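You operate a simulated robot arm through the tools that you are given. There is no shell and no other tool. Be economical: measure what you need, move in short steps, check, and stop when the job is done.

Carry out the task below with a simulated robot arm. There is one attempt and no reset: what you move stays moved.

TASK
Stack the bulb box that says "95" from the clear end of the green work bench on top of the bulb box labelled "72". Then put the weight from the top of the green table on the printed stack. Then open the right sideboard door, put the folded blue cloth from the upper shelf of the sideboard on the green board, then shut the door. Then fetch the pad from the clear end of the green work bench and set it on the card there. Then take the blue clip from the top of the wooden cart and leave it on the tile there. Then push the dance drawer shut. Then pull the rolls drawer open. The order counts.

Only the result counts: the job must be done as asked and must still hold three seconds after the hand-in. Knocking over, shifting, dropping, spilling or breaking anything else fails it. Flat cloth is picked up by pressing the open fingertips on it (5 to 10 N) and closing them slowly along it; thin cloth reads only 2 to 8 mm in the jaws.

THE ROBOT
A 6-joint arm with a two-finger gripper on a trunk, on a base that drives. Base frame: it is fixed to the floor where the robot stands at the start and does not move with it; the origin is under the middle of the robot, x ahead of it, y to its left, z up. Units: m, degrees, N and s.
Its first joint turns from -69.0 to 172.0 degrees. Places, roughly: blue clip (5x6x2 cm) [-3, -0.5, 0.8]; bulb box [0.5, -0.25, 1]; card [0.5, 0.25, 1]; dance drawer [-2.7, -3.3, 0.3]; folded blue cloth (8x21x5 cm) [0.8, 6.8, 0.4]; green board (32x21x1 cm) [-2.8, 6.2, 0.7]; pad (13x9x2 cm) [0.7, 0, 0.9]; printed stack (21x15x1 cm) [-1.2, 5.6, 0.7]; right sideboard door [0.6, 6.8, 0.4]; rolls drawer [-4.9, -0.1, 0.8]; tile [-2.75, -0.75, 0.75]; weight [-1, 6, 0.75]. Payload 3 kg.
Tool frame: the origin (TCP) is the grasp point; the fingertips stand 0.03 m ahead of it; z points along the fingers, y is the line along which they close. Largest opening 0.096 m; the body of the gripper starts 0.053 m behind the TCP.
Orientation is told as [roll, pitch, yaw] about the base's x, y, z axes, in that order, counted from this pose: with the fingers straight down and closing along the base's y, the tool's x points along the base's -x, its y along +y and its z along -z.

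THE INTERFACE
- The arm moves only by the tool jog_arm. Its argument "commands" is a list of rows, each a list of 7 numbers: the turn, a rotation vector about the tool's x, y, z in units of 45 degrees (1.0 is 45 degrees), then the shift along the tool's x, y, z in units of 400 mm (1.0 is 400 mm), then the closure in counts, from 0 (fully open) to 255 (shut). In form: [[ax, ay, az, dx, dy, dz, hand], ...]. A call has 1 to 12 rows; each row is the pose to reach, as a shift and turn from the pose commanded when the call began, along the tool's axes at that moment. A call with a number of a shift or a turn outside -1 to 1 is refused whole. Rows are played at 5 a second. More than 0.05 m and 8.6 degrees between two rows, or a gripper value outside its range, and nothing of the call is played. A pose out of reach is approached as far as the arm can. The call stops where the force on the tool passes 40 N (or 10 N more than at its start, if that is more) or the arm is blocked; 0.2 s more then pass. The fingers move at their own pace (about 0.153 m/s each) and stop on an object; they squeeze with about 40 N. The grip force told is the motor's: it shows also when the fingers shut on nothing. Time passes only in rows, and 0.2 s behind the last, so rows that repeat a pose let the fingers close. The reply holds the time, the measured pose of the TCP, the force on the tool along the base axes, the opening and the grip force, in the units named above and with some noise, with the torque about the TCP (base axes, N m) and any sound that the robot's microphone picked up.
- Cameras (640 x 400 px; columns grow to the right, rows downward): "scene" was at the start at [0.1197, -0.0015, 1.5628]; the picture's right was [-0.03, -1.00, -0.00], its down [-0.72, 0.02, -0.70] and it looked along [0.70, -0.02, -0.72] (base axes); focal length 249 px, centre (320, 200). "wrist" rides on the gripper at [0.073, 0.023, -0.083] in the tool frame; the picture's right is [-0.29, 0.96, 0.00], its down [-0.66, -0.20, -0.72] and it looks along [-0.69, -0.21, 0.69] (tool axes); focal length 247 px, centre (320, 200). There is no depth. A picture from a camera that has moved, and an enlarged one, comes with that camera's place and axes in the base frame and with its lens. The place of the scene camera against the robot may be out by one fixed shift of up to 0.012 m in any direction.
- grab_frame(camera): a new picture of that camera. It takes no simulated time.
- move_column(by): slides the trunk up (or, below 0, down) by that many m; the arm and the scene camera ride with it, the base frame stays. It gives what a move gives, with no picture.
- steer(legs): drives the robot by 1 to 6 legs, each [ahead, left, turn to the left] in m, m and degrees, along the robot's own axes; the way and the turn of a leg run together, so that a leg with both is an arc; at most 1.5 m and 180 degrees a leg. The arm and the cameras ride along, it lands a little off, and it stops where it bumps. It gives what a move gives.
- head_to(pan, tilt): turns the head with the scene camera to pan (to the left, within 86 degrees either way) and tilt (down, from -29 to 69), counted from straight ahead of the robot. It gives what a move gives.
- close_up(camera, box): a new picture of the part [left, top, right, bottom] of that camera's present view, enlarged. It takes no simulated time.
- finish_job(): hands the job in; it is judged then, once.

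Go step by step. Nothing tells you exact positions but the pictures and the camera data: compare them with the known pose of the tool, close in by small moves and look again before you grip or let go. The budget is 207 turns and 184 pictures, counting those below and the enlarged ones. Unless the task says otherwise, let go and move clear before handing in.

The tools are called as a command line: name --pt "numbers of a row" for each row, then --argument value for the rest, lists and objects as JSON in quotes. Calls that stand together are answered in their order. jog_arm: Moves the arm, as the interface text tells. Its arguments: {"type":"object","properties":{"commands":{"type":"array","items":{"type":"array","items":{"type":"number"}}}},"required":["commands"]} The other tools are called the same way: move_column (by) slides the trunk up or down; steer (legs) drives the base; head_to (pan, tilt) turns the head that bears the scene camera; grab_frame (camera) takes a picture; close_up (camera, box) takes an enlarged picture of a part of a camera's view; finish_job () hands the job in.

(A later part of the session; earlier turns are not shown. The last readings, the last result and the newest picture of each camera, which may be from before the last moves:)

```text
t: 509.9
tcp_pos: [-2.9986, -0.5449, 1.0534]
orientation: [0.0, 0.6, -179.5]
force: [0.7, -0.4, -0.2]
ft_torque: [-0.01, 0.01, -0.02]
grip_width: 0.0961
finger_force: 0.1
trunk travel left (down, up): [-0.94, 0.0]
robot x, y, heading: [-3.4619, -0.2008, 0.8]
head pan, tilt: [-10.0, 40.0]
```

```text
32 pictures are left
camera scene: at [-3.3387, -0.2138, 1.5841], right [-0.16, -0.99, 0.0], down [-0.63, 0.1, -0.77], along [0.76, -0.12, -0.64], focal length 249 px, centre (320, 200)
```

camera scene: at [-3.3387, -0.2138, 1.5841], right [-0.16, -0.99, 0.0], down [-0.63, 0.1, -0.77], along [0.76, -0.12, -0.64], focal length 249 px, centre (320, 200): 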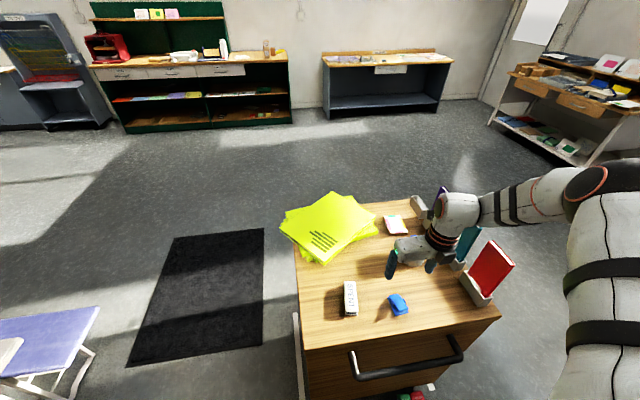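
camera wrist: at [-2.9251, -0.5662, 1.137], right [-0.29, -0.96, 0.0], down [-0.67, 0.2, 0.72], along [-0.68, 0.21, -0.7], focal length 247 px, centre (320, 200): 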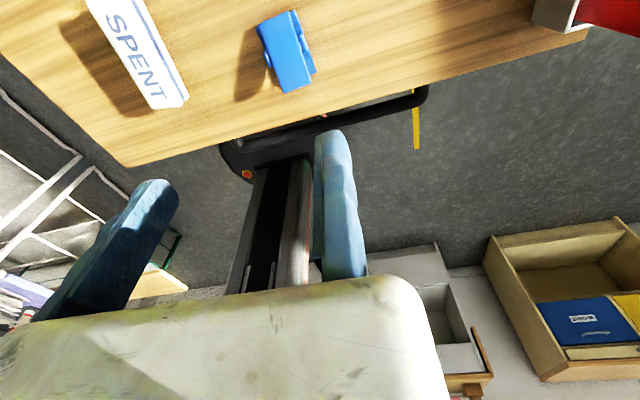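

The clip is well located, but lowering the whole arm could bring the elbow onto the books. I lower the hand with the arm joints instead, in a first step.

jog_arm --pt "0 0 0 0.03 0 0.06 0" --pt "0 0 0 0.03 0 0.12 0" --pt "0 0 0 0.03 0 0.18 0" --pt "0 0 0 0.03 0 0.24 0"

close_up --camera "scene" --box '[320, 140, 640, 340]'

```text
t: 510.9
tcp_pos: [-3.0223, -0.538, 1.0212]
orientation: [-0.1, 0.6, -179.6]
force: [0.4, -0.1, 0.4]
ft_torque: [-0.01, 0.03, 0.0]
grip_width: 0.0957
finger_force: 0.0
out of reach, approached as far as the arm can: row 1, 2, 3, 4
trunk travel left (down, up): [-0.94, 0.0]
robot x, y, heading: [-3.4627, -0.2005, 0.9]
head pan, tilt: [-10.0, 40.0]
```

```text
2.00 times, centred on (480, 240) of scene
camera zoom: at [-3.338, -0.2135, 1.5841], right [-0.16, -0.99, 0.0], down [-0.63, 0.1, -0.77], along [0.76, -0.12, -0.64], focal length 498 px, centre (0, 120)
```

zoom: 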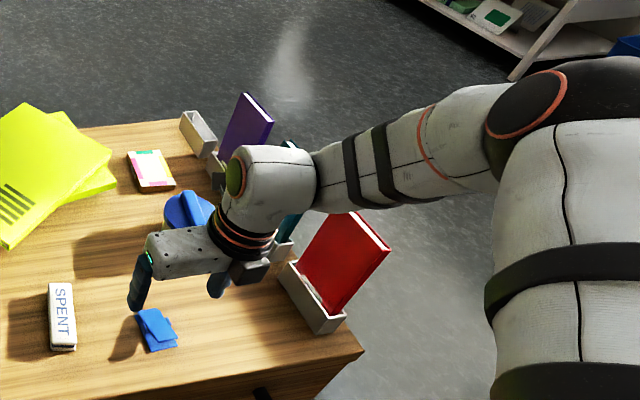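

The elbow-up posture can't reach down far enough here. I back off west into free space and try to drop the elbow (by commanding a stretch that only the low-elbow posture reaches).

steer --legs '[[-0.4, 0, 0]]'

jog_arm --pt "0 0 0 0.05 0 0 0" --pt "0 0 0 0.1 0 0 0" --pt "0 0 0 0.16 0 0 0" --pt "0 0 0 0.22 0 0 0" --pt "0 0 0 0.28 0 0 0"

jog_arm --pt "0 0 0 -0.04 0 0.06 0" --pt "0 0 0 -0.04 0 0.12 0" --pt "0 0 0 -0.04 0 0.18 0" --pt "0 0 0 -0.04 0 0.24 0"

grab_frame --camera "scene"

```text
t: 513.4
tcp_pos: [-3.4219, -0.5444, 1.0208]
orientation: [0.0, 0.6, -179.7]
force: [0.5, -1.0, -0.1]
ft_torque: [-0.02, 0.0, -0.03]
grip_width: 0.0961
finger_force: 0.0
trunk travel left (down, up): [-0.94, 0.0]
robot x, y, heading: [-3.858, -0.2083, 1.0]
head pan, tilt: [-10.0, 40.0]
```

```text
t: 514.6
tcp_pos: [-3.3594, -0.5295, 1.0712]
orientation: [0.1, 0.6, -179.6]
force: [0.0, -0.5, 0.4]
ft_torque: [0.0, 0.0, 0.01]
grip_width: 0.096
finger_force: 0.2
out of reach, approached as far as the arm can: row 1, 2, 3, 4, 5
trunk travel left (down, up): [-0.94, 0.0]
robot x, y, heading: [-3.864, -0.2095, 1.0]
head pan, tilt: [-10.0, 40.0]
```

```text
t: 515.6
tcp_pos: [-3.4056, -0.5259, 1.0297]
orientation: [0.1, 0.7, -179.6]
force: [-0.1, -0.4, 0.2]
ft_torque: [0.0, -0.03, 0.0]
grip_width: 0.0961
finger_force: 0.0
out of reach, approached as far as the arm can: row 1, 2, 3, 4
trunk travel left (down, up): [-0.94, 0.0]
robot x, y, heading: [-3.8632, -0.2091, 0.9]
head pan, tilt: [-10.0, 40.0]
```

```text
30 pictures are left
camera scene: at [-3.7383, -0.2204, 1.5841], right [-0.16, -0.99, 0.0], down [-0.63, 0.1, -0.77], along [0.76, -0.12, -0.64], focal length 249 px, centre (320, 200)
```

scene: 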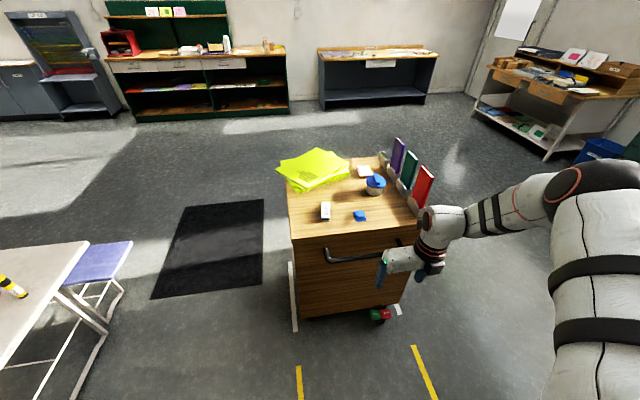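

Still elbow-up, but tilting the tool ~40° forward shifts the elbow back west of the cart and extends reach. I do that here.

jog_arm --pt "0 0.17 0 0 0 -0.03 0" --pt "0 0.34 0 0 0 -0.06 0" --pt "0 0.51 0 0.03 0 -0.08 0" --pt "0 0.68 0 0.06 0 -0.08 0" --pt "0 0.8 0 0.1 0 -0.08 0" --pt "0 0.9 0 0.14 0 -0.08 0"

grab_frame --camera "scene"

```text
t: 517.0
tcp_pos: [-3.3581, -0.5183, 1.0632]
orientation: [-2.5, 39.1, -179.8]
force: [0.4, 0.4, -0.6]
ft_torque: [0.02, -0.01, 0.0]
grip_width: 0.0959
finger_force: 0.0
out of reach, approached as far as the arm can: row 5, 6
trunk travel left (down, up): [-0.94, 0.0]
robot x, y, heading: [-3.8581, -0.21, 0.9]
head pan, tilt: [-10.0, 40.0]
```

```text
29 pictures are left
camera scene: at [-3.7387, -0.2214, 1.5841], right [-0.16, -0.99, 0.0], down [-0.63, 0.1, -0.77], along [0.76, -0.12, -0.64], focal length 249 px, centre (320, 200)
```

scene: 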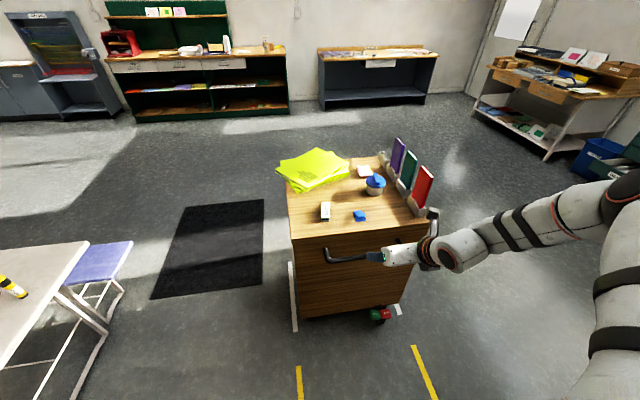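

Elbow is now well west of the tool. I drive the tilted fingers over the clip and lower partway.

steer --legs '[[0.357, -0.034, 0]]'

move_column --by -0.14

grab_frame --camera "wrist"

close_up --camera "scene" --box '[300, 140, 620, 340]'

```text
t: 519.3
tcp_pos: [-3.0026, -0.5453, 1.0632]
orientation: [-2.4, 39.0, -179.7]
force: [0.0, 0.1, -0.3]
ft_torque: [0.0, 0.02, 0.01]
grip_width: 0.0962
finger_force: 0.0
trunk travel left (down, up): [-0.94, 0.0]
robot x, y, heading: [-3.5032, -0.2362, 0.7]
head pan, tilt: [-10.0, 40.0]
```

```text
t: 521.0
tcp_pos: [-3.0027, -0.5447, 0.9236]
orientation: [-2.4, 39.0, -179.7]
force: [0.2, 0.1, -0.1]
ft_torque: [0.02, -0.01, -0.01]
grip_width: 0.0959
finger_force: 0.0
trunk travel left (down, up): [-0.8, 0.14]
robot x, y, heading: [-3.5047, -0.232, 0.8]
head pan, tilt: [-10.0, 40.0]
```

```text
28 pictures are left
camera wrist: at [-2.9954, -0.5708, 1.0328], right [-0.2, -0.96, -0.22], down [-0.97, 0.17, 0.15], along [-0.11, 0.24, -0.96], focal length 247 px, centre (320, 200)
```

wrist: 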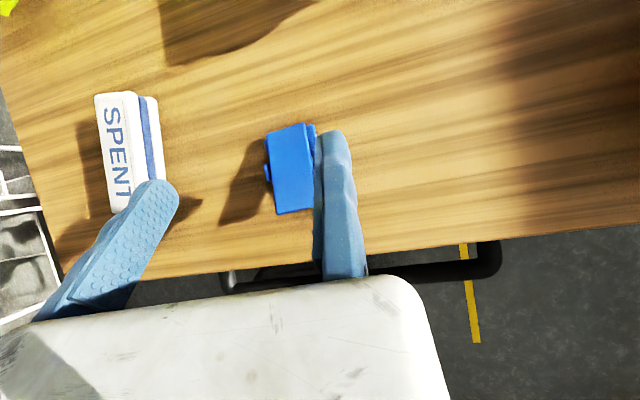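

```text
2.00 times, centred on (460, 240) of scene
camera zoom: at [-3.3816, -0.2481, 1.4441], right [-0.16, -0.99, 0.0], down [-0.63, 0.1, -0.77], along [0.76, -0.12, -0.64], focal length 498 px, centre (40, 120)
```

zoom: 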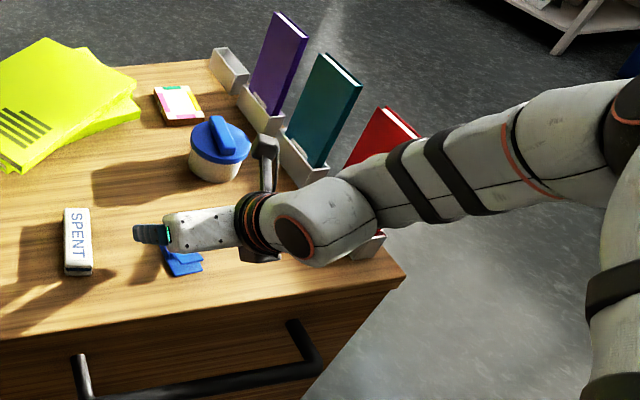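

Lined up well: clip centre (-2.988, -0.51). I narrow the opening to stay clear of the SPENT eraser and lower to grip.

jog_arm --pt "0 0 0 0 0 0 60" --pt "0 0 0 0 0 0 60"

move_column --by -0.043

grab_frame --camera "wrist"

```text
t: 521.6
tcp_pos: [-3.0014, -0.5449, 0.9226]
orientation: [-2.4, 39.1, -179.8]
force: [-0.2, 0.1, -0.3]
ft_torque: [-0.01, 0.0, 0.01]
grip_width: 0.0735
finger_force: 0.0
trunk travel left (down, up): [-0.8, 0.14]
robot x, y, heading: [-3.5021, -0.2344, 0.9]
head pan, tilt: [-10.0, 40.0]
```

```text
t: 522.5
tcp_pos: [-3.002, -0.544, 0.8798]
orientation: [-2.4, 39.0, -179.8]
force: [-0.2, -0.3, 1.2]
ft_torque: [0.0, -0.01, -0.01]
grip_width: 0.0733
finger_force: 0.1
trunk travel left (down, up): [-0.757, 0.183]
robot x, y, heading: [-3.5042, -0.2396, 0.9]
head pan, tilt: [-10.0, 40.0]
```

```text
26 pictures are left
camera wrist: at [-2.9954, -0.5707, 0.9898], right [-0.2, -0.96, -0.22], down [-0.97, 0.17, 0.15], along [-0.11, 0.24, -0.96], focal length 247 px, centre (320, 200)
```

wrist: 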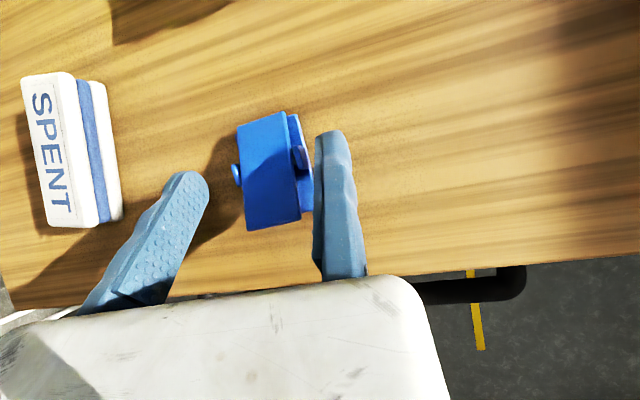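

jog_arm --pt "0 0 0 -0.008 0 0.0097 60" --pt "0 0 0 -0.008 0 0.0097 100" --pt "0 0 0 -0.008 0 0.0097 160" --pt "0 0 0 -0.008 0 0.0097 255" --pt "0 0 0 -0.008 0 0.0097 255" --pt "0 0 0 -0.008 0 0.0097 255"

move_column --by 0.05

grab_frame --camera "wrist"

```text
t: 523.9
tcp_pos: [-3.0009, -0.5441, 0.8744]
orientation: [-2.4, 39.0, -179.7]
force: [0.5, 0.8, 0.1]
ft_torque: [0.03, -0.03, -0.03]
grip_width: 0.0427
finger_force: 39.5
trunk travel left (down, up): [-0.757, 0.183]
robot x, y, heading: [-3.5068, -0.2381, 0.9]
head pan, tilt: [-10.0, 40.0]
```

```text
t: 524.8
tcp_pos: [-3.0019, -0.5445, 0.9254]
orientation: [-2.4, 39.0, -179.7]
force: [1.0, -0.1, -1.0]
ft_torque: [-0.03, -0.01, -0.01]
grip_width: 0.043
finger_force: 40.3
trunk travel left (down, up): [-0.807, 0.133]
robot x, y, heading: [-3.503, -0.239, 0.5]
head pan, tilt: [-10.0, 40.0]
```

```text
25 pictures are left
camera wrist: at [-2.9951, -0.5707, 1.0345], right [-0.2, -0.96, -0.22], down [-0.97, 0.17, 0.15], along [-0.11, 0.24, -0.96], focal length 247 px, centre (320, 200)
```

wrist: 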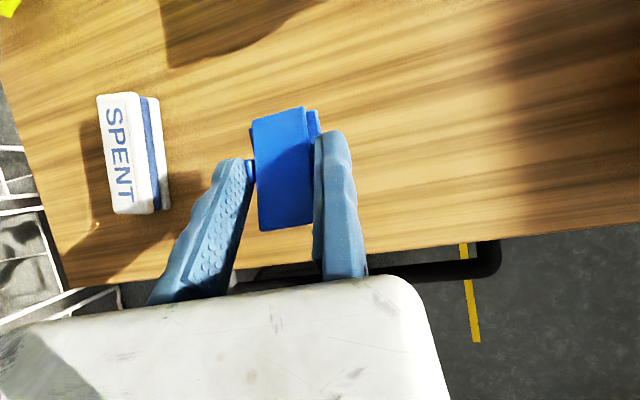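

The clip is held. I raise it, back away, and drive round the south side to the cart's east side for the tile.

move_column --by 0.13

steer --legs '[[-0.35, 0, 0], [0, -1.3, 0], [1.0, 0, 0], [1.0, 0, 0], [0, 0, 179.5], [0, -0.6, 0]]'

head_to --pan -10 --tilt 45

close_up --camera "scene" --box '[220, 80, 480, 260]'

```text
t: 526.4
tcp_pos: [-3.0022, -0.5454, 1.0542]
orientation: [-2.5, 39.0, -179.6]
force: [-0.6, 0.3, -0.7]
ft_torque: [0.02, 0.02, -0.03]
grip_width: 0.0431
finger_force: 40.2
trunk travel left (down, up): [-0.937, 0.003]
robot x, y, heading: [-3.5015, -0.2349, 0.5]
head pan, tilt: [-10.0, 40.0]
```

```text
t: 554.6
tcp_pos: [-2.3226, -0.6024, 1.0537]
orientation: [-2.3, 38.9, -1.2]
force: [0.2, 0.0, -0.4]
ft_torque: [-0.01, 0.0, 0.02]
grip_width: 0.0426
finger_force: 39.6
trunk travel left (down, up): [-0.937, 0.003]
robot x, y, heading: [-1.8279, -0.9223, 179.6]
head pan, tilt: [-10.0, 40.0]
```

```text
t: 555.3
tcp_pos: [-2.3235, -0.6016, 1.0543]
orientation: [-2.3, 38.9, -1.1]
force: [0.8, -0.8, -0.1]
ft_torque: [0.01, -0.02, 0.0]
grip_width: 0.0426
finger_force: 39.9
trunk travel left (down, up): [-0.937, 0.003]
robot x, y, heading: [-1.8259, -0.9192, 179.7]
head pan, tilt: [-10.0, 45.0]
```

```text
2.22 times, centred on (350, 170) of scene
camera zoom: at [-1.9683, -0.905, 1.5738], right [0.18, 0.98, 0.0], down [0.7, -0.13, -0.71], along [-0.7, 0.13, -0.71], focal length 553 px, centre (253, 267)
```

zoom: 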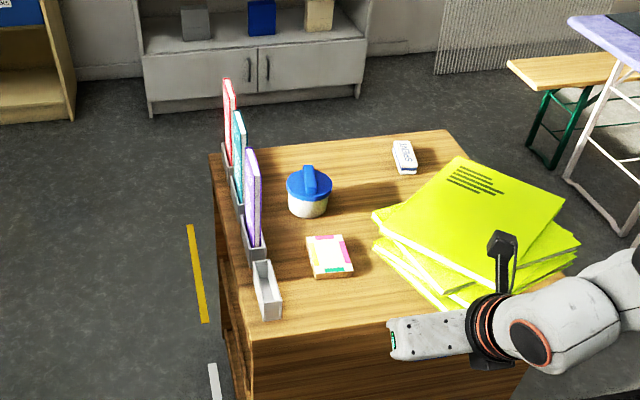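

Tile centre is about (-2.691, -0.631). I drive in to put the clip above it and lower partway.

steer --legs '[[0.354, 0.01, 0]]'

move_column --by -0.13

grab_frame --camera "wrist"

close_up --camera "scene" --box '[240, 60, 500, 240]'

```text
t: 557.6
tcp_pos: [-2.6787, -0.6072, 1.0556]
orientation: [-2.4, 39.0, -1.2]
force: [0.3, -0.9, 0.1]
ft_torque: [0.01, -0.01, 0.0]
grip_width: 0.0426
finger_force: 40.0
trunk travel left (down, up): [-0.937, 0.003]
robot x, y, heading: [-2.1839, -0.9285, 179.4]
head pan, tilt: [-10.0, 45.0]
```

```text
t: 559.2
tcp_pos: [-2.6786, -0.6082, 0.9246]
orientation: [-2.4, 39.0, -1.1]
force: [0.4, 0.0, -0.9]
ft_torque: [0.04, -0.01, 0.03]
grip_width: 0.0426
finger_force: 40.0
trunk travel left (down, up): [-0.807, 0.133]
robot x, y, heading: [-2.1848, -0.9335, 179.6]
head pan, tilt: [-10.0, 45.0]
```

```text
23 pictures are left
camera wrist: at [-2.6834, -0.5812, 1.0346], right [0.22, 0.95, -0.22], down [0.97, -0.19, 0.15], along [0.1, -0.24, -0.96], focal length 247 px, centre (320, 200)
```

wrist: 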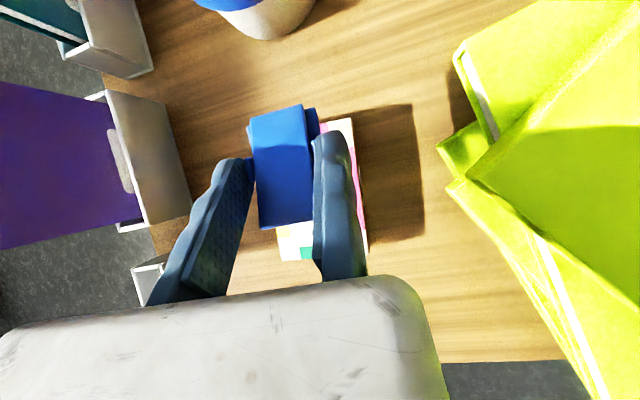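

```text
2.22 times, centred on (370, 150) of scene
camera zoom: at [-2.3253, -0.9119, 1.4438], right [0.18, 0.98, 0.0], down [0.7, -0.13, -0.71], along [-0.7, 0.13, -0.71], focal length 553 px, centre (209, 311)
```

zoom: 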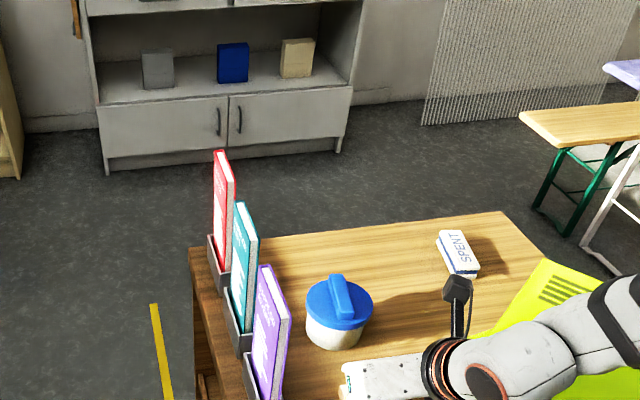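

The clip is about 2 cm too far over; I back 1.8 cm, then lower to the tile.

steer --legs '[[-0.018, 0, 0]]'

move_column --by -0.028

jog_arm --pt "0 0 0 -0.004 0 0.005 255" --pt "0 0 0 -0.008 0 0.01 255"

grab_frame --camera "wrist"

```text
t: 560.0
tcp_pos: [-2.6647, -0.6081, 0.9243]
orientation: [-2.4, 38.9, -1.2]
force: [-0.6, -0.4, -0.9]
ft_torque: [0.01, -0.02, -0.01]
grip_width: 0.0425
finger_force: 40.0
trunk travel left (down, up): [-0.807, 0.133]
robot x, y, heading: [-2.1675, -0.9314, 179.7]
head pan, tilt: [-10.0, 45.0]
```

```text
t: 560.7
tcp_pos: [-2.6606, -0.6077, 0.8964]
orientation: [-2.4, 39.0, -1.3]
force: [-0.4, 0.0, -0.4]
ft_torque: [0.0, 0.01, 0.01]
grip_width: 0.0424
finger_force: 39.7
trunk travel left (down, up): [-0.779, 0.161]
robot x, y, heading: [-2.1637, -0.9284, 179.6]
head pan, tilt: [-10.0, 45.0]
```

```text
t: 561.3
tcp_pos: [-2.6626, -0.6075, 0.8937]
orientation: [-2.2, 39.1, -1.2]
force: [0.3, 0.8, 6.1]
ft_torque: [0.01, 0.08, -0.02]
grip_width: 0.0427
finger_force: 39.6
trunk travel left (down, up): [-0.779, 0.161]
robot x, y, heading: [-2.1656, -0.9253, 179.2]
head pan, tilt: [-10.0, 45.0]
```

```text
21 pictures are left
camera wrist: at [-2.6655, -0.5815, 1.003], right [0.22, 0.95, -0.22], down [0.97, -0.19, 0.15], along [0.1, -0.24, -0.96], focal length 247 px, centre (320, 200)
```

wrist: 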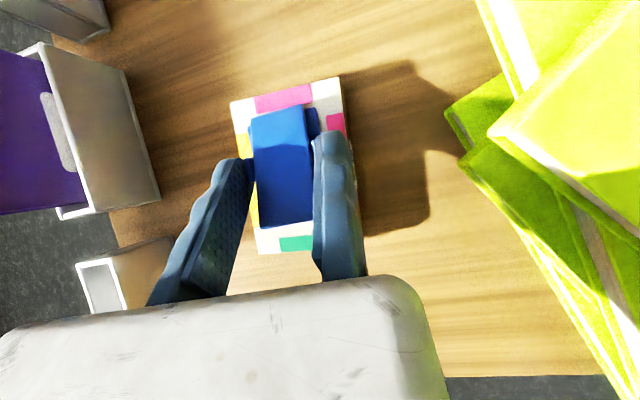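

Clip is centred and in contact with the tile. I release with a limited opening and withdraw.

jog_arm --pt "0 0 0 0 0 0 220" --pt "0 0 0 0 0 0 100" --pt "0 0 0 0 0 0 90" --pt "0 0 0 0 0.01 0 90" --pt "0 0 0 0 0.015 -0.04 90" --pt "0 0 0 0 0.015 -0.08 90" --pt "0 0 0 0 0.015 -0.12 90"

move_column --by 0.15

grab_frame --camera "wrist"

```text
t: 562.9
tcp_pos: [-2.6416, -0.6007, 0.9276]
orientation: [-2.7, 40.5, -1.9]
force: [0.7, -0.1, 0.0]
ft_torque: [0.02, 0.01, 0.05]
grip_width: 0.062
finger_force: 0.1
out of reach, approached as far as the arm can: row 6, 7
trunk travel left (down, up): [-0.779, 0.161]
robot x, y, heading: [-2.1689, -0.9261, 179.6]
head pan, tilt: [-10.0, 45.0]
```

```text
t: 564.6
tcp_pos: [-2.6423, -0.6, 1.0771]
orientation: [-2.5, 40.4, -1.8]
force: [0.5, 0.8, 0.5]
ft_torque: [0.02, -0.02, 0.02]
grip_width: 0.0619
finger_force: 0.0
trunk travel left (down, up): [-0.929, 0.011]
robot x, y, heading: [-2.1673, -0.9298, 179.5]
head pan, tilt: [-10.0, 45.0]
```

```text
20 pictures are left
camera wrist: at [-2.6434, -0.574, 1.1869], right [0.23, 0.95, -0.22], down [0.97, -0.2, 0.13], along [0.08, -0.25, -0.97], focal length 247 px, centre (320, 200)
```

wrist: 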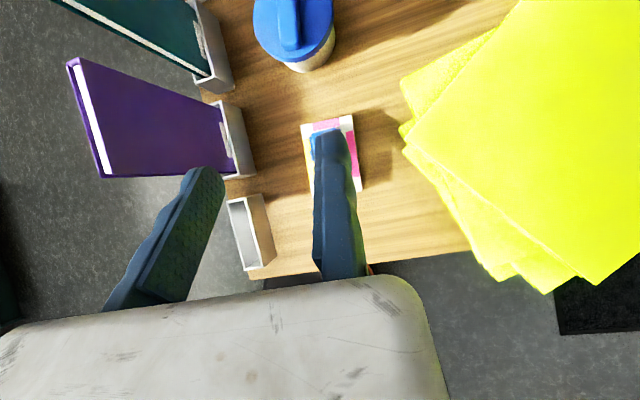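

The clip is on the tile. Next I back off, turn south and look at the drawer cabinet.

steer --legs '[[-0.35, 0, 0], [0, 0, 90.5], [0.9, 0, 0]]'

head_to --pan 0 --tilt 35

grab_frame --camera "scene"

```text
t: 575.1
tcp_pos: [-2.1568, -2.3096, 1.0778]
orientation: [-2.5, 40.4, 88.1]
force: [0.8, 0.5, 0.0]
ft_torque: [0.01, 0.02, -0.01]
grip_width: 0.0621
finger_force: 0.1
trunk travel left (down, up): [-0.929, 0.011]
robot x, y, heading: [-1.8262, -1.8333, -90.7]
head pan, tilt: [-10.0, 45.0]
```

```text
t: 575.8
tcp_pos: [-2.157, -2.3103, 1.0784]
orientation: [-2.5, 40.3, 88.0]
force: [0.1, 0.1, -0.3]
ft_torque: [-0.04, -0.01, -0.01]
grip_width: 0.0618
finger_force: 0.1
trunk travel left (down, up): [-0.929, 0.011]
robot x, y, heading: [-1.8264, -1.8326, -90.7]
head pan, tilt: [0.0, 35.0]
```

```text
19 pictures are left
camera scene: at [-1.8406, -1.9715, 1.5805], right [-1.0, 0.01, 0.0], down [0.01, 0.57, -0.82], along [-0.01, -0.82, -0.57], focal length 249 px, centre (320, 200)
```

scene: 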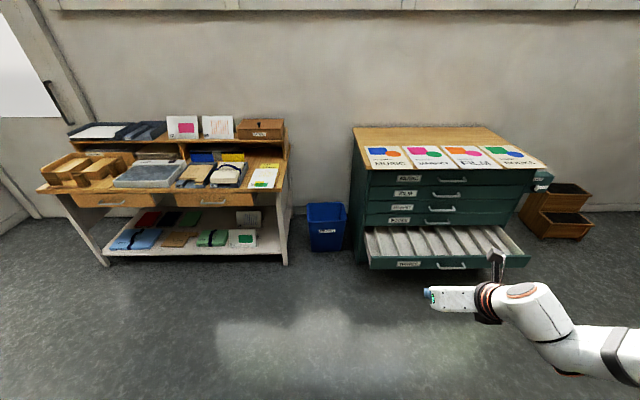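

close_up --camera "scene" --box '[340, 110, 560, 280]'

```text
2.35 times, centred on (450, 195) of scene
camera zoom: at [-1.8406, -1.9715, 1.5805], right [-1.0, 0.01, 0.0], down [0.01, 0.57, -0.82], along [-0.01, -0.82, -0.57], focal length 586 px, centre (14, 212)
```

zoom: 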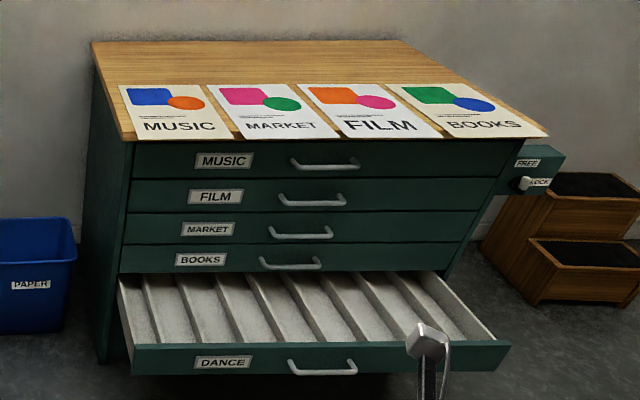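

The DANCE drawer is the open bottom one, front face at y≈-3.07, z≈0.27–0.36. I close the fingers and tilt the tool nearly horizontal so the tips lead.

jog_arm --pt "0 0.17 0 0 0 0.02 255" --pt "0 0.34 0 0 0 0.05 255" --pt "0 0.51 0 0 0 0.08 255" --pt "0 0.68 0 0 0 0.11 255" --pt "0 0.82 0 0 0 0.14 255"

move_column --by -0.4

move_column --by -0.3

```text
t: 577.0
tcp_pos: [-2.1654, -2.3238, 1.1018]
orientation: [-8.8, 77.2, 81.2]
force: [-0.1, -0.1, 0.3]
ft_torque: [0.01, -0.01, -0.02]
grip_width: 0.0001
finger_force: 33.3
out of reach, approached as far as the arm can: row 3, 4, 5
trunk travel left (down, up): [-0.929, 0.011]
robot x, y, heading: [-1.8282, -1.8371, -90.7]
head pan, tilt: [0.0, 35.0]
```

```text
t: 580.8
tcp_pos: [-2.1658, -2.3227, 0.7028]
orientation: [-8.7, 77.1, 81.3]
force: [-0.6, -0.7, 0.3]
ft_torque: [0.0, 0.0, 0.0]
grip_width: 0.0001
finger_force: 33.2
trunk travel left (down, up): [-0.529, 0.411]
robot x, y, heading: [-1.827, -1.8342, -90.7]
head pan, tilt: [0.0, 35.0]
```

```text
t: 583.8
tcp_pos: [-2.1652, -2.3234, 0.4027]
orientation: [-8.7, 77.1, 81.2]
force: [-0.2, 0.2, -1.3]
ft_torque: [0.03, 0.01, -0.01]
grip_width: 0.0001
finger_force: 32.8
trunk travel left (down, up): [-0.229, 0.711]
robot x, y, heading: [-1.8272, -1.8336, -90.6]
head pan, tilt: [0.0, 35.0]
```

move_column --by -0.078

steer --legs '[[0, -0.54, 0], [0.58, 0, 0]]'

grab_frame --camera "scene"

```text
t: 585.0
tcp_pos: [-2.1647, -2.3236, 0.3249]
orientation: [-8.7, 77.1, 81.2]
force: [0.2, -0.4, -0.1]
ft_torque: [0.01, -0.02, -0.02]
grip_width: 0.0
finger_force: 33.3
trunk travel left (down, up): [-0.151, 0.789]
robot x, y, heading: [-1.8234, -1.8336, -90.6]
head pan, tilt: [0.0, 35.0]
```

```text
t: 591.0
tcp_pos: [-2.7105, -2.9034, 0.3244]
orientation: [-8.8, 77.2, 81.5]
force: [-0.2, 0.2, 1.2]
ft_torque: [0.06, -0.02, 0.04]
grip_width: 0.0
finger_force: 33.2
trunk travel left (down, up): [-0.151, 0.789]
robot x, y, heading: [-2.3774, -2.4156, -90.3]
head pan, tilt: [0.0, 35.0]
```

```text
17 pictures are left
camera scene: at [-2.3879, -2.5494, 0.8026], right [-1.0, 0.01, 0.0], down [0.0, 0.57, -0.82], along [-0.01, -0.82, -0.57], focal length 249 px, centre (320, 200)
```

scene: 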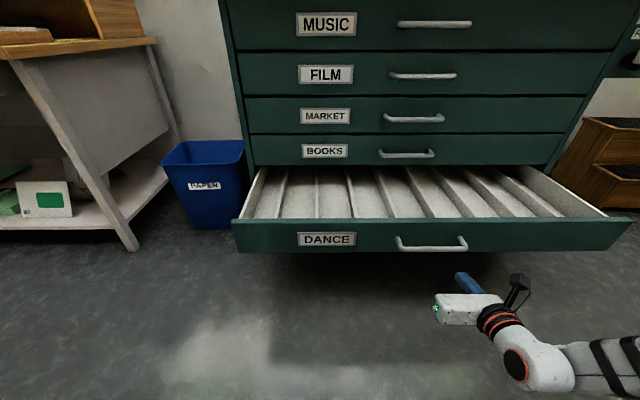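

I shift right 15 cm to push beside the handle, then push the drawer in.

steer --legs '[[0, -0.15, 0], [0.32, 0, 0]]'

grab_frame --camera "scene"

```text
t: 594.1
tcp_pos: [-2.8639, -3.2188, 0.324]
orientation: [-8.6, 77.1, 81.4]
force: [0.2, -0.2, -0.3]
ft_torque: [0.01, 0.0, -0.03]
grip_width: 0.0001
finger_force: 33.3
trunk travel left (down, up): [-0.151, 0.789]
robot x, y, heading: [-2.5315, -2.7274, -90.4]
head pan, tilt: [0.0, 35.0]
```

```text
16 pictures are left
camera scene: at [-2.5411, -2.8663, 0.8026], right [-1.0, 0.01, 0.0], down [0.0, 0.57, -0.82], along [-0.01, -0.82, -0.57], focal length 249 px, centre (320, 200)
```

scene: 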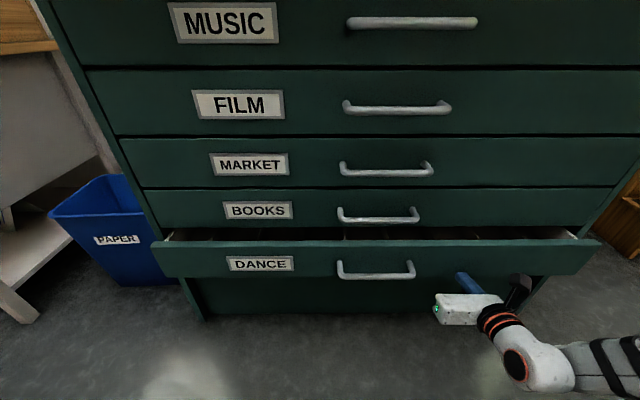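

Almost shut; I push the remaining few centimetres with the arm until it stops.

steer --legs '[[0.04, 0, 0]]'

jog_arm --pt "0 0 0 0 0 0.015 255" --pt "0 0 0 0 0 0.03 255" --pt "0 0 0 0 0 0.045 255" --pt "0 0 0 0 0 0.06 255" --pt "0 0 0 0 0 0.075 255" --pt "0 0 0 0 0 0.09 255" --pt "0 0 0 0 0 0.105 255" --pt "0 0 0 0 0 0.12 255"

grab_frame --camera "scene"

```text
t: 595.0
tcp_pos: [-2.8643, -3.2602, 0.324]
orientation: [-8.7, 77.1, 81.6]
force: [0.5, 0.1, -0.4]
ft_torque: [-0.02, 0.02, -0.02]
grip_width: 0.0
finger_force: 33.0
trunk travel left (down, up): [-0.151, 0.789]
robot x, y, heading: [-2.529, -2.7687, -90.2]
head pan, tilt: [0.0, 35.0]
```

```text
t: 596.2
tcp_pos: [-2.8657, -3.2763, 0.328]
orientation: [-8.7, 76.7, 81.5]
force: [1.2, 7.5, 3.6]
ft_torque: [-0.15, 0.02, 0.0]
grip_width: 0.0061
finger_force: 33.2
out of reach, approached as far as the arm can: row 2, 3, 4, 5
trunk travel left (down, up): [-0.151, 0.789]
robot x, y, heading: [-2.5261, -2.7652, -90.3]
head pan, tilt: [0.0, 35.0]
stopped in row 5: the force on the tool passed its limit at 55 N (the readings are from after the stop); the commanded pose is now the measured one
```

```text
15 pictures are left
camera scene: at [-2.5414, -2.9046, 0.8029], right [-1.0, 0.01, 0.0], down [0.01, 0.57, -0.82], along [-0.01, -0.82, -0.57], focal length 249 px, centre (320, 200)
```

scene: 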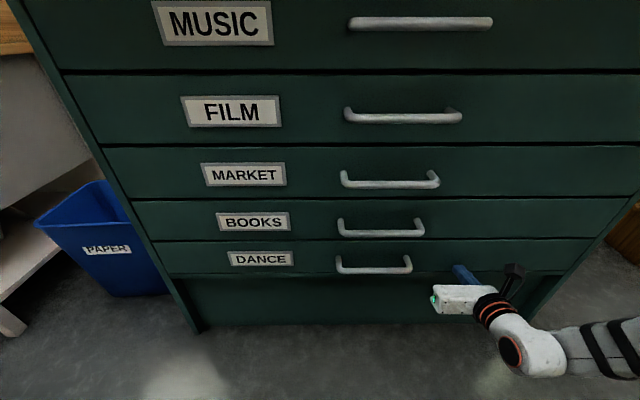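

DANCE is flush shut. I back away, raise the arm, and drive to the cabinet with the rolls drawer on the far west wall.

steer --legs '[[-0.7, 0, 0], [0, 0, -90], [1.1, 0, 0]]'

move_column --by 0.4

steer --legs '[[0, -1.3, 0]]'

head_to --pan -20 --tilt 20

grab_frame --camera "scene"

```text
t: 609.1
tcp_pos: [-4.1402, -1.7197, 0.3275]
orientation: [-8.7, 76.6, -8.2]
force: [0.5, 0.7, 0.1]
ft_torque: [0.0, 0.03, -0.04]
grip_width: 0.0003
finger_force: 32.7
trunk travel left (down, up): [-0.151, 0.789]
robot x, y, heading: [-3.6308, -2.0535, 179.5]
head pan, tilt: [0.0, 35.0]
```

```text
t: 613.0
tcp_pos: [-4.139, -1.72, 0.7267]
orientation: [-8.7, 76.6, -8.4]
force: [0.0, 0.2, -0.5]
ft_torque: [0.0, 0.0, -0.03]
grip_width: 0.0001
finger_force: 33.4
trunk travel left (down, up): [-0.551, 0.389]
robot x, y, heading: [-3.6312, -2.0574, 179.7]
head pan, tilt: [0.0, 35.0]
```

```text
t: 619.6
tcp_pos: [-4.1229, -0.4019, 0.7279]
orientation: [-8.8, 76.6, -8.8]
force: [-0.4, -0.3, 0.1]
ft_torque: [0.01, 0.05, -0.03]
grip_width: 0.0
finger_force: 33.1
trunk travel left (down, up): [-0.551, 0.389]
robot x, y, heading: [-3.6149, -0.7384, 179.3]
head pan, tilt: [0.0, 35.0]
```

```text
t: 620.4
tcp_pos: [-4.1225, -0.4044, 0.7276]
orientation: [-8.7, 76.6, -8.8]
force: [0.2, -0.3, 0.3]
ft_torque: [0.0, -0.04, 0.02]
grip_width: 0.0
finger_force: 33.0
trunk travel left (down, up): [-0.551, 0.389]
robot x, y, heading: [-3.6133, -0.7416, 179.2]
head pan, tilt: [-20.0, 20.0]
```

```text
14 pictures are left
camera scene: at [-3.7641, -0.7071, 1.2264], right [0.35, 0.94, 0.0], down [0.32, -0.12, -0.94], along [-0.88, 0.33, -0.34], focal length 249 px, centre (320, 200)
```

scene: 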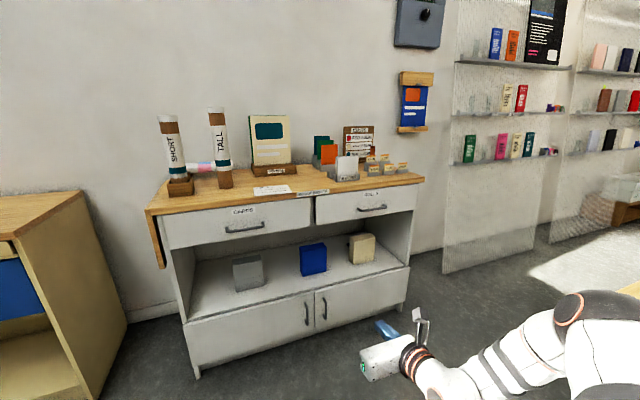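

close_up --camera "scene" --box '[140, 150, 440, 260]'

```text
2.13 times, centred on (290, 205) of scene
camera zoom: at [-3.7641, -0.7071, 1.2264], right [0.35, 0.94, 0.0], down [0.32, -0.12, -0.94], along [-0.88, 0.33, -0.34], focal length 531 px, centre (384, 189)
```

zoom: 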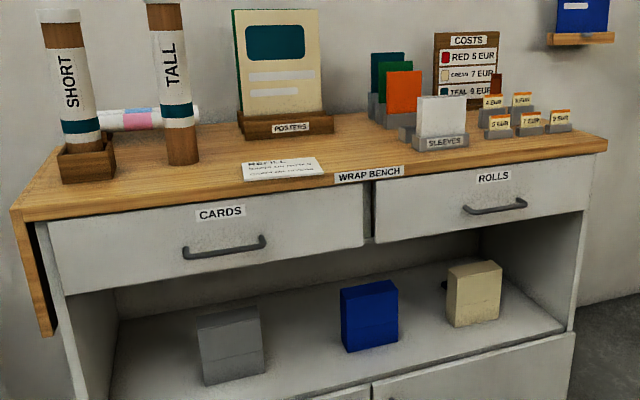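

The ROLLS handle is a horizontal bar at about (-4.73, -0.073, 0.775). I roll the tool so the fingers close vertically and part-open them.

jog_arm --pt "0 0 0.17 0 0 0 122" --pt "0 0 0.34 0 0 0 122" --pt "0 0 0.51 0 0 0 122" --pt "0 0 0.68 0 0 0 122" --pt "0 0 0.85 0 0 0 122" --pt "0 0 1.0 0 0 0 122"

jog_arm --pt "0 0 0.17 0 0 0 122" --pt "0 0 0.34 0 0 0 122" --pt "0 0 0.51 0 0 0 122" --pt "0 0 0.68 0 0 0 122" --pt "0 0 0.85 0 0 0 122" --pt "0 0 1.0 0 0 0 122"

grab_frame --camera "wrist"

```text
t: 621.8
tcp_pos: [-4.1235, -0.4026, 0.7281]
orientation: [-72.2, 41.4, -77.6]
force: [-0.3, -0.1, 1.3]
ft_torque: [-0.02, 0.03, 0.0]
grip_width: 0.0504
finger_force: 0.0
trunk travel left (down, up): [-0.551, 0.389]
robot x, y, heading: [-3.6132, -0.7439, 179.2]
head pan, tilt: [-20.0, 20.0]
```

```text
t: 623.2
tcp_pos: [-4.1229, -0.4019, 0.7273]
orientation: [-76.7, -2.3, -90.2]
force: [-0.6, -1.1, 0.6]
ft_torque: [-0.01, -0.03, -0.01]
grip_width: 0.0502
finger_force: 0.0
trunk travel left (down, up): [-0.551, 0.389]
robot x, y, heading: [-3.6155, -0.7454, 179.2]
head pan, tilt: [-20.0, 20.0]
```

```text
12 pictures are left
camera wrist: at [-4.0355, -0.3299, 0.7221], right [0.22, -0.33, -0.92], down [0.65, -0.65, 0.39], along [-0.72, -0.69, 0.07], focal length 247 px, centre (320, 200)
```

wrist: 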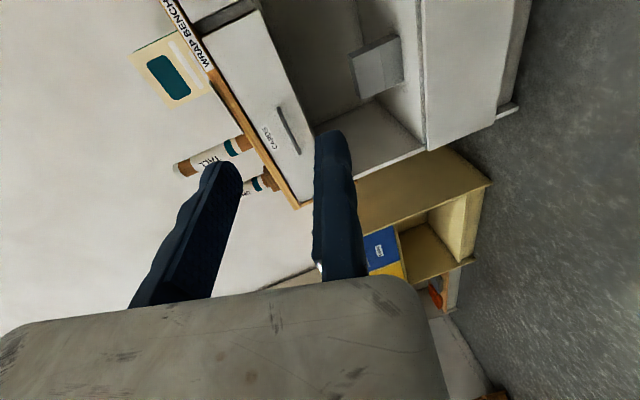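

I raise slightly and approach the ROLLS handle, stopping about 10 cm short to check alignment.

move_column --by 0.034

steer --legs '[[0, -0.322, 0], [0.5, 0, 0.8]]'

head_to --pan -25 --tilt 35

close_up --camera "scene" --box '[240, 80, 480, 260]'

grab_frame --camera "wrist"

```text
t: 624.0
tcp_pos: [-4.1225, -0.4027, 0.7625]
orientation: [-76.6, -2.1, -90.3]
force: [-0.3, -0.2, -0.4]
ft_torque: [0.04, 0.01, 0.03]
grip_width: 0.0498
finger_force: 0.0
trunk travel left (down, up): [-0.585, 0.355]
robot x, y, heading: [-3.6196, -0.7417, 179.5]
head pan, tilt: [-20.0, 20.0]
```

```text
t: 628.6
tcp_pos: [-4.6212, -0.0831, 0.7615]
orientation: [-76.6, -2.0, -89.6]
force: [0.6, 0.6, 0.0]
ft_torque: [0.0, 0.0, -0.04]
grip_width: 0.05
finger_force: 0.0
trunk travel left (down, up): [-0.585, 0.355]
robot x, y, heading: [-4.111, -0.4158, 179.9]
head pan, tilt: [-20.0, 20.0]
```

```text
t: 629.4
tcp_pos: [-4.6216, -0.0843, 0.7623]
orientation: [-76.7, -2.0, -89.4]
force: [0.6, 0.4, 0.1]
ft_torque: [0.0, 0.01, 0.01]
grip_width: 0.05
finger_force: 0.0
trunk travel left (down, up): [-0.585, 0.355]
robot x, y, heading: [-4.1143, -0.4207, 180.0]
head pan, tilt: [-25.0, 35.0]
```

```text
2.22 times, centred on (360, 170) of scene
camera zoom: at [-4.2518, -0.3779, 1.2367], right [0.42, 0.91, 0.0], down [0.52, -0.24, -0.82], along [-0.74, 0.35, -0.57], focal length 553 px, centre (231, 267)
```

zoom: 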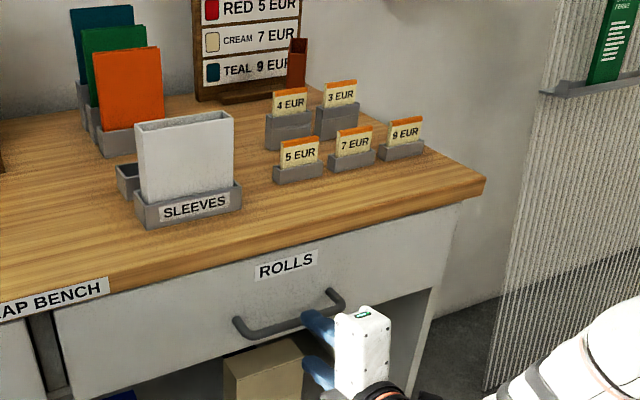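

```text
10 pictures are left
camera wrist: at [-4.5356, -0.0094, 0.7563], right [0.22, -0.32, -0.92], down [0.66, -0.64, 0.39], along [-0.71, -0.7, 0.07], focal length 247 px, centre (320, 200)
```

wrist: 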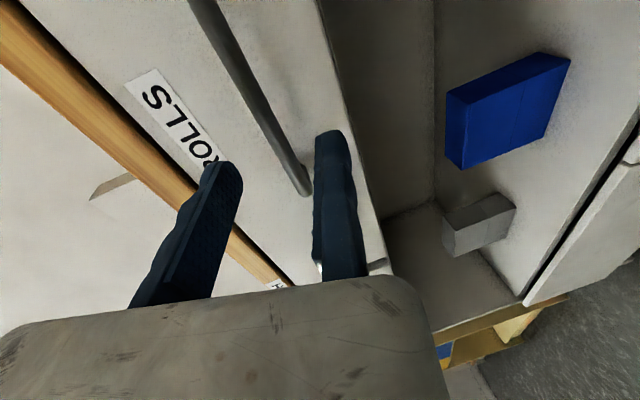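

The bar (z≈0.78) sits between the fingers. I move in 9 cm and grip it.

steer --legs '[[0.085, 0, 0]]'

grab_frame --camera "wrist"

```text
t: 630.5
tcp_pos: [-4.6816, -0.0839, 0.7619]
orientation: [-76.9, -2.1, -89.4]
force: [3.0, -0.5, -0.2]
ft_torque: [0.04, 0.12, -0.02]
grip_width: 0.0488
finger_force: 0.1
trunk travel left (down, up): [-0.585, 0.355]
robot x, y, heading: [-4.1698, -0.4181, 179.8]
head pan, tilt: [-25.0, 35.0]
stopped in leg 1: the force on the tool passed its limit at 117 N (the readings are from after the stop); the commanded pose is now the measured one
```

```text
9 pictures are left
camera wrist: at [-4.5957, -0.0092, 0.7552], right [0.22, -0.33, -0.92], down [0.67, -0.64, 0.39], along [-0.71, -0.7, 0.08], focal length 247 px, centre (320, 200)
```

wrist: 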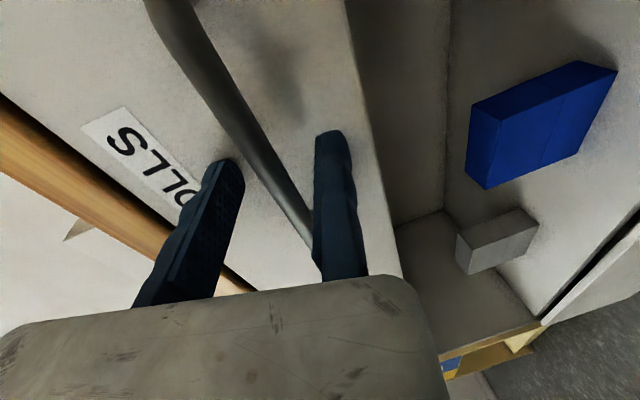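

The tips touched the drawer face and the bar is between the fingers. I ease back, raise so the fixed finger is just under the bar, and close.

steer --legs '[[-0.006, 0, 0]]'

move_column --by 0.011

jog_arm --pt "0 0 0 0 0 0 160" --pt "0 0 0 0 0 0 200" --pt "0 0 0 0 0 0 255" --pt "0 0 0 0 0 0 255"

grab_frame --camera "wrist"

```text
t: 631.2
tcp_pos: [-4.6769, -0.0832, 0.7615]
orientation: [-76.9, -2.2, -89.3]
force: [-0.1, 0.7, 0.1]
ft_torque: [-0.01, -0.03, 0.0]
grip_width: 0.05
finger_force: 0.0
trunk travel left (down, up): [-0.585, 0.355]
robot x, y, heading: [-4.17, -0.4151, 179.6]
head pan, tilt: [-25.0, 35.0]
```

```text
t: 631.8
tcp_pos: [-4.6761, -0.0836, 0.7731]
orientation: [-76.9, -2.2, -89.4]
force: [-0.1, -0.1, 0.8]
ft_torque: [0.01, 0.03, 0.01]
grip_width: 0.05
finger_force: 0.0
trunk travel left (down, up): [-0.596, 0.344]
robot x, y, heading: [-4.1697, -0.4164, 180.0]
head pan, tilt: [-25.0, 35.0]
```

```text
t: 632.8
tcp_pos: [-4.6763, -0.0828, 0.7743]
orientation: [-77.4, -2.1, -89.4]
force: [-3.1, 5.7, 13.6]
ft_torque: [0.88, 0.13, 0.36]
grip_width: 0.0123
finger_force: 44.6
trunk travel left (down, up): [-0.596, 0.344]
robot x, y, heading: [-4.1706, -0.416, 179.7]
head pan, tilt: [-25.0, 35.0]
```

```text
8 pictures are left
camera wrist: at [-4.5898, -0.0093, 0.7682], right [0.21, -0.32, -0.92], down [0.67, -0.64, 0.38], along [-0.71, -0.7, 0.08], focal length 247 px, centre (320, 200)
```

wrist: 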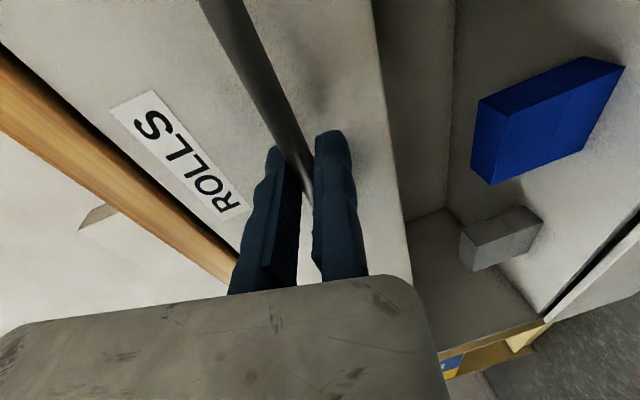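

The bar is gripped at 12 mm. I pull by driving straight back.

steer --legs '[[-0.12, 0, 0]]'

close_up --camera "scene" --box '[200, 60, 500, 280]'

```text
t: 634.0
tcp_pos: [-4.5543, -0.0833, 0.7751]
orientation: [-77.3, -2.2, -89.4]
force: [-0.2, 12.4, 18.9]
ft_torque: [0.91, 0.21, -0.48]
grip_width: 0.0123
finger_force: 44.5
trunk travel left (down, up): [-0.596, 0.344]
robot x, y, heading: [-4.0496, -0.421, 179.7]
head pan, tilt: [-25.0, 35.0]
```

```text
1.82 times, centred on (350, 170) of scene
camera zoom: at [-4.1849, -0.3772, 1.2481], right [0.43, 0.91, 0.0], down [0.52, -0.24, -0.82], along [-0.74, 0.35, -0.57], focal length 453 px, centre (266, 254)
```

zoom: 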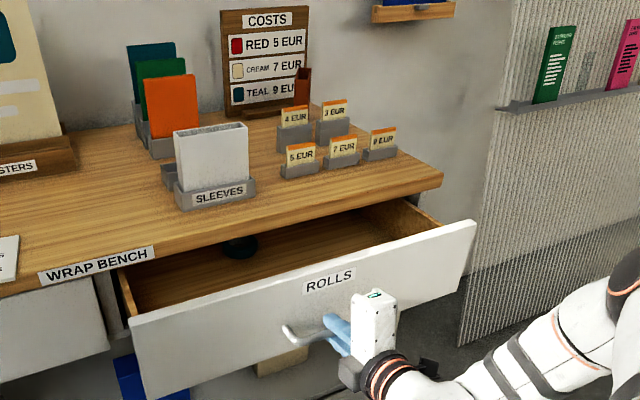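

The ROLLS drawer is opening with the handle held. I pull another 12 cm.

steer --legs '[[-0.12, 0, 0]]'

close_up --camera "scene" --box '[200, 60, 500, 280]'

```text
t: 635.3
tcp_pos: [-4.4337, -0.0845, 0.7754]
orientation: [-77.4, -2.2, -89.5]
force: [-0.3, 8.5, 12.4]
ft_torque: [0.98, 0.17, -0.26]
grip_width: 0.0125
finger_force: 45.5
trunk travel left (down, up): [-0.596, 0.344]
robot x, y, heading: [-3.9273, -0.4174, 179.8]
head pan, tilt: [-25.0, 35.0]
```

```text
1.82 times, centred on (350, 170) of scene
camera zoom: at [-4.0651, -0.3776, 1.248], right [0.43, 0.91, 0.0], down [0.52, -0.24, -0.82], along [-0.74, 0.35, -0.57], focal length 453 px, centre (266, 254)
```

zoom: 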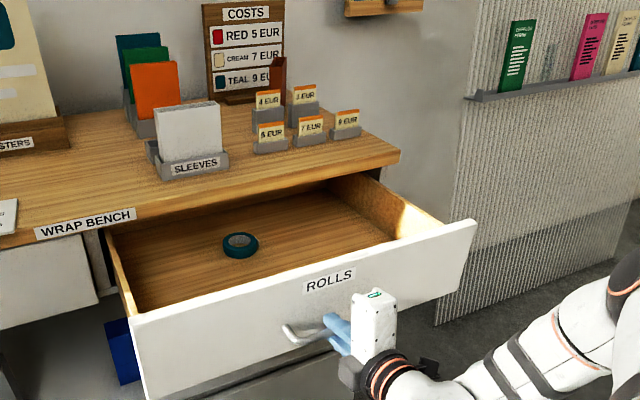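

steer --legs '[[-0.04, 0, 0]]'

```text
t: 636.1
tcp_pos: [-4.395, -0.084, 0.7757]
orientation: [-77.4, -2.0, -89.4]
force: [-0.3, 3.8, 7.2]
ft_torque: [1.04, 0.11, -0.22]
grip_width: 0.0123
finger_force: 44.8
trunk travel left (down, up): [-0.596, 0.344]
robot x, y, heading: [-3.888, -0.4154, 179.9]
head pan, tilt: [-25.0, 35.0]
```

steer --legs '[[-0.04, 0, 0]]'

close_up --camera "scene" --box '[200, 60, 500, 280]'

```text
t: 637.0
tcp_pos: [-4.3569, -0.0819, 0.7743]
orientation: [-77.4, -2.0, -89.5]
force: [-10.3, 3.5, 13.8]
ft_torque: [0.71, 0.12, 0.57]
grip_width: 0.0123
finger_force: 44.7
trunk travel left (down, up): [-0.596, 0.344]
robot x, y, heading: [-3.8406, -0.418, 179.7]
head pan, tilt: [-25.0, 35.0]
```

```text
1.82 times, centred on (350, 170) of scene
camera zoom: at [-3.9876, -0.3788, 1.2478], right [0.43, 0.9, 0.0], down [0.52, -0.24, -0.82], along [-0.74, 0.35, -0.57], focal length 453 px, centre (266, 254)
```

zoom: 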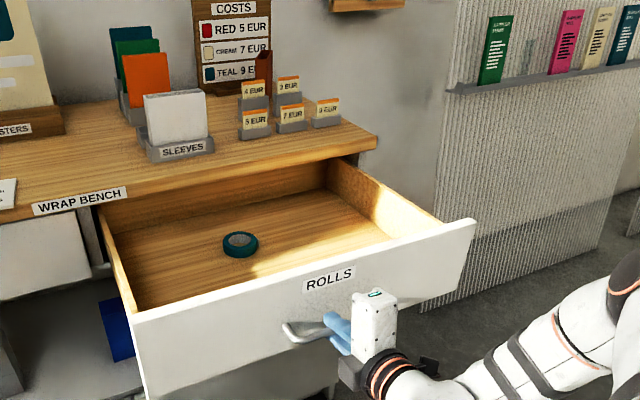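

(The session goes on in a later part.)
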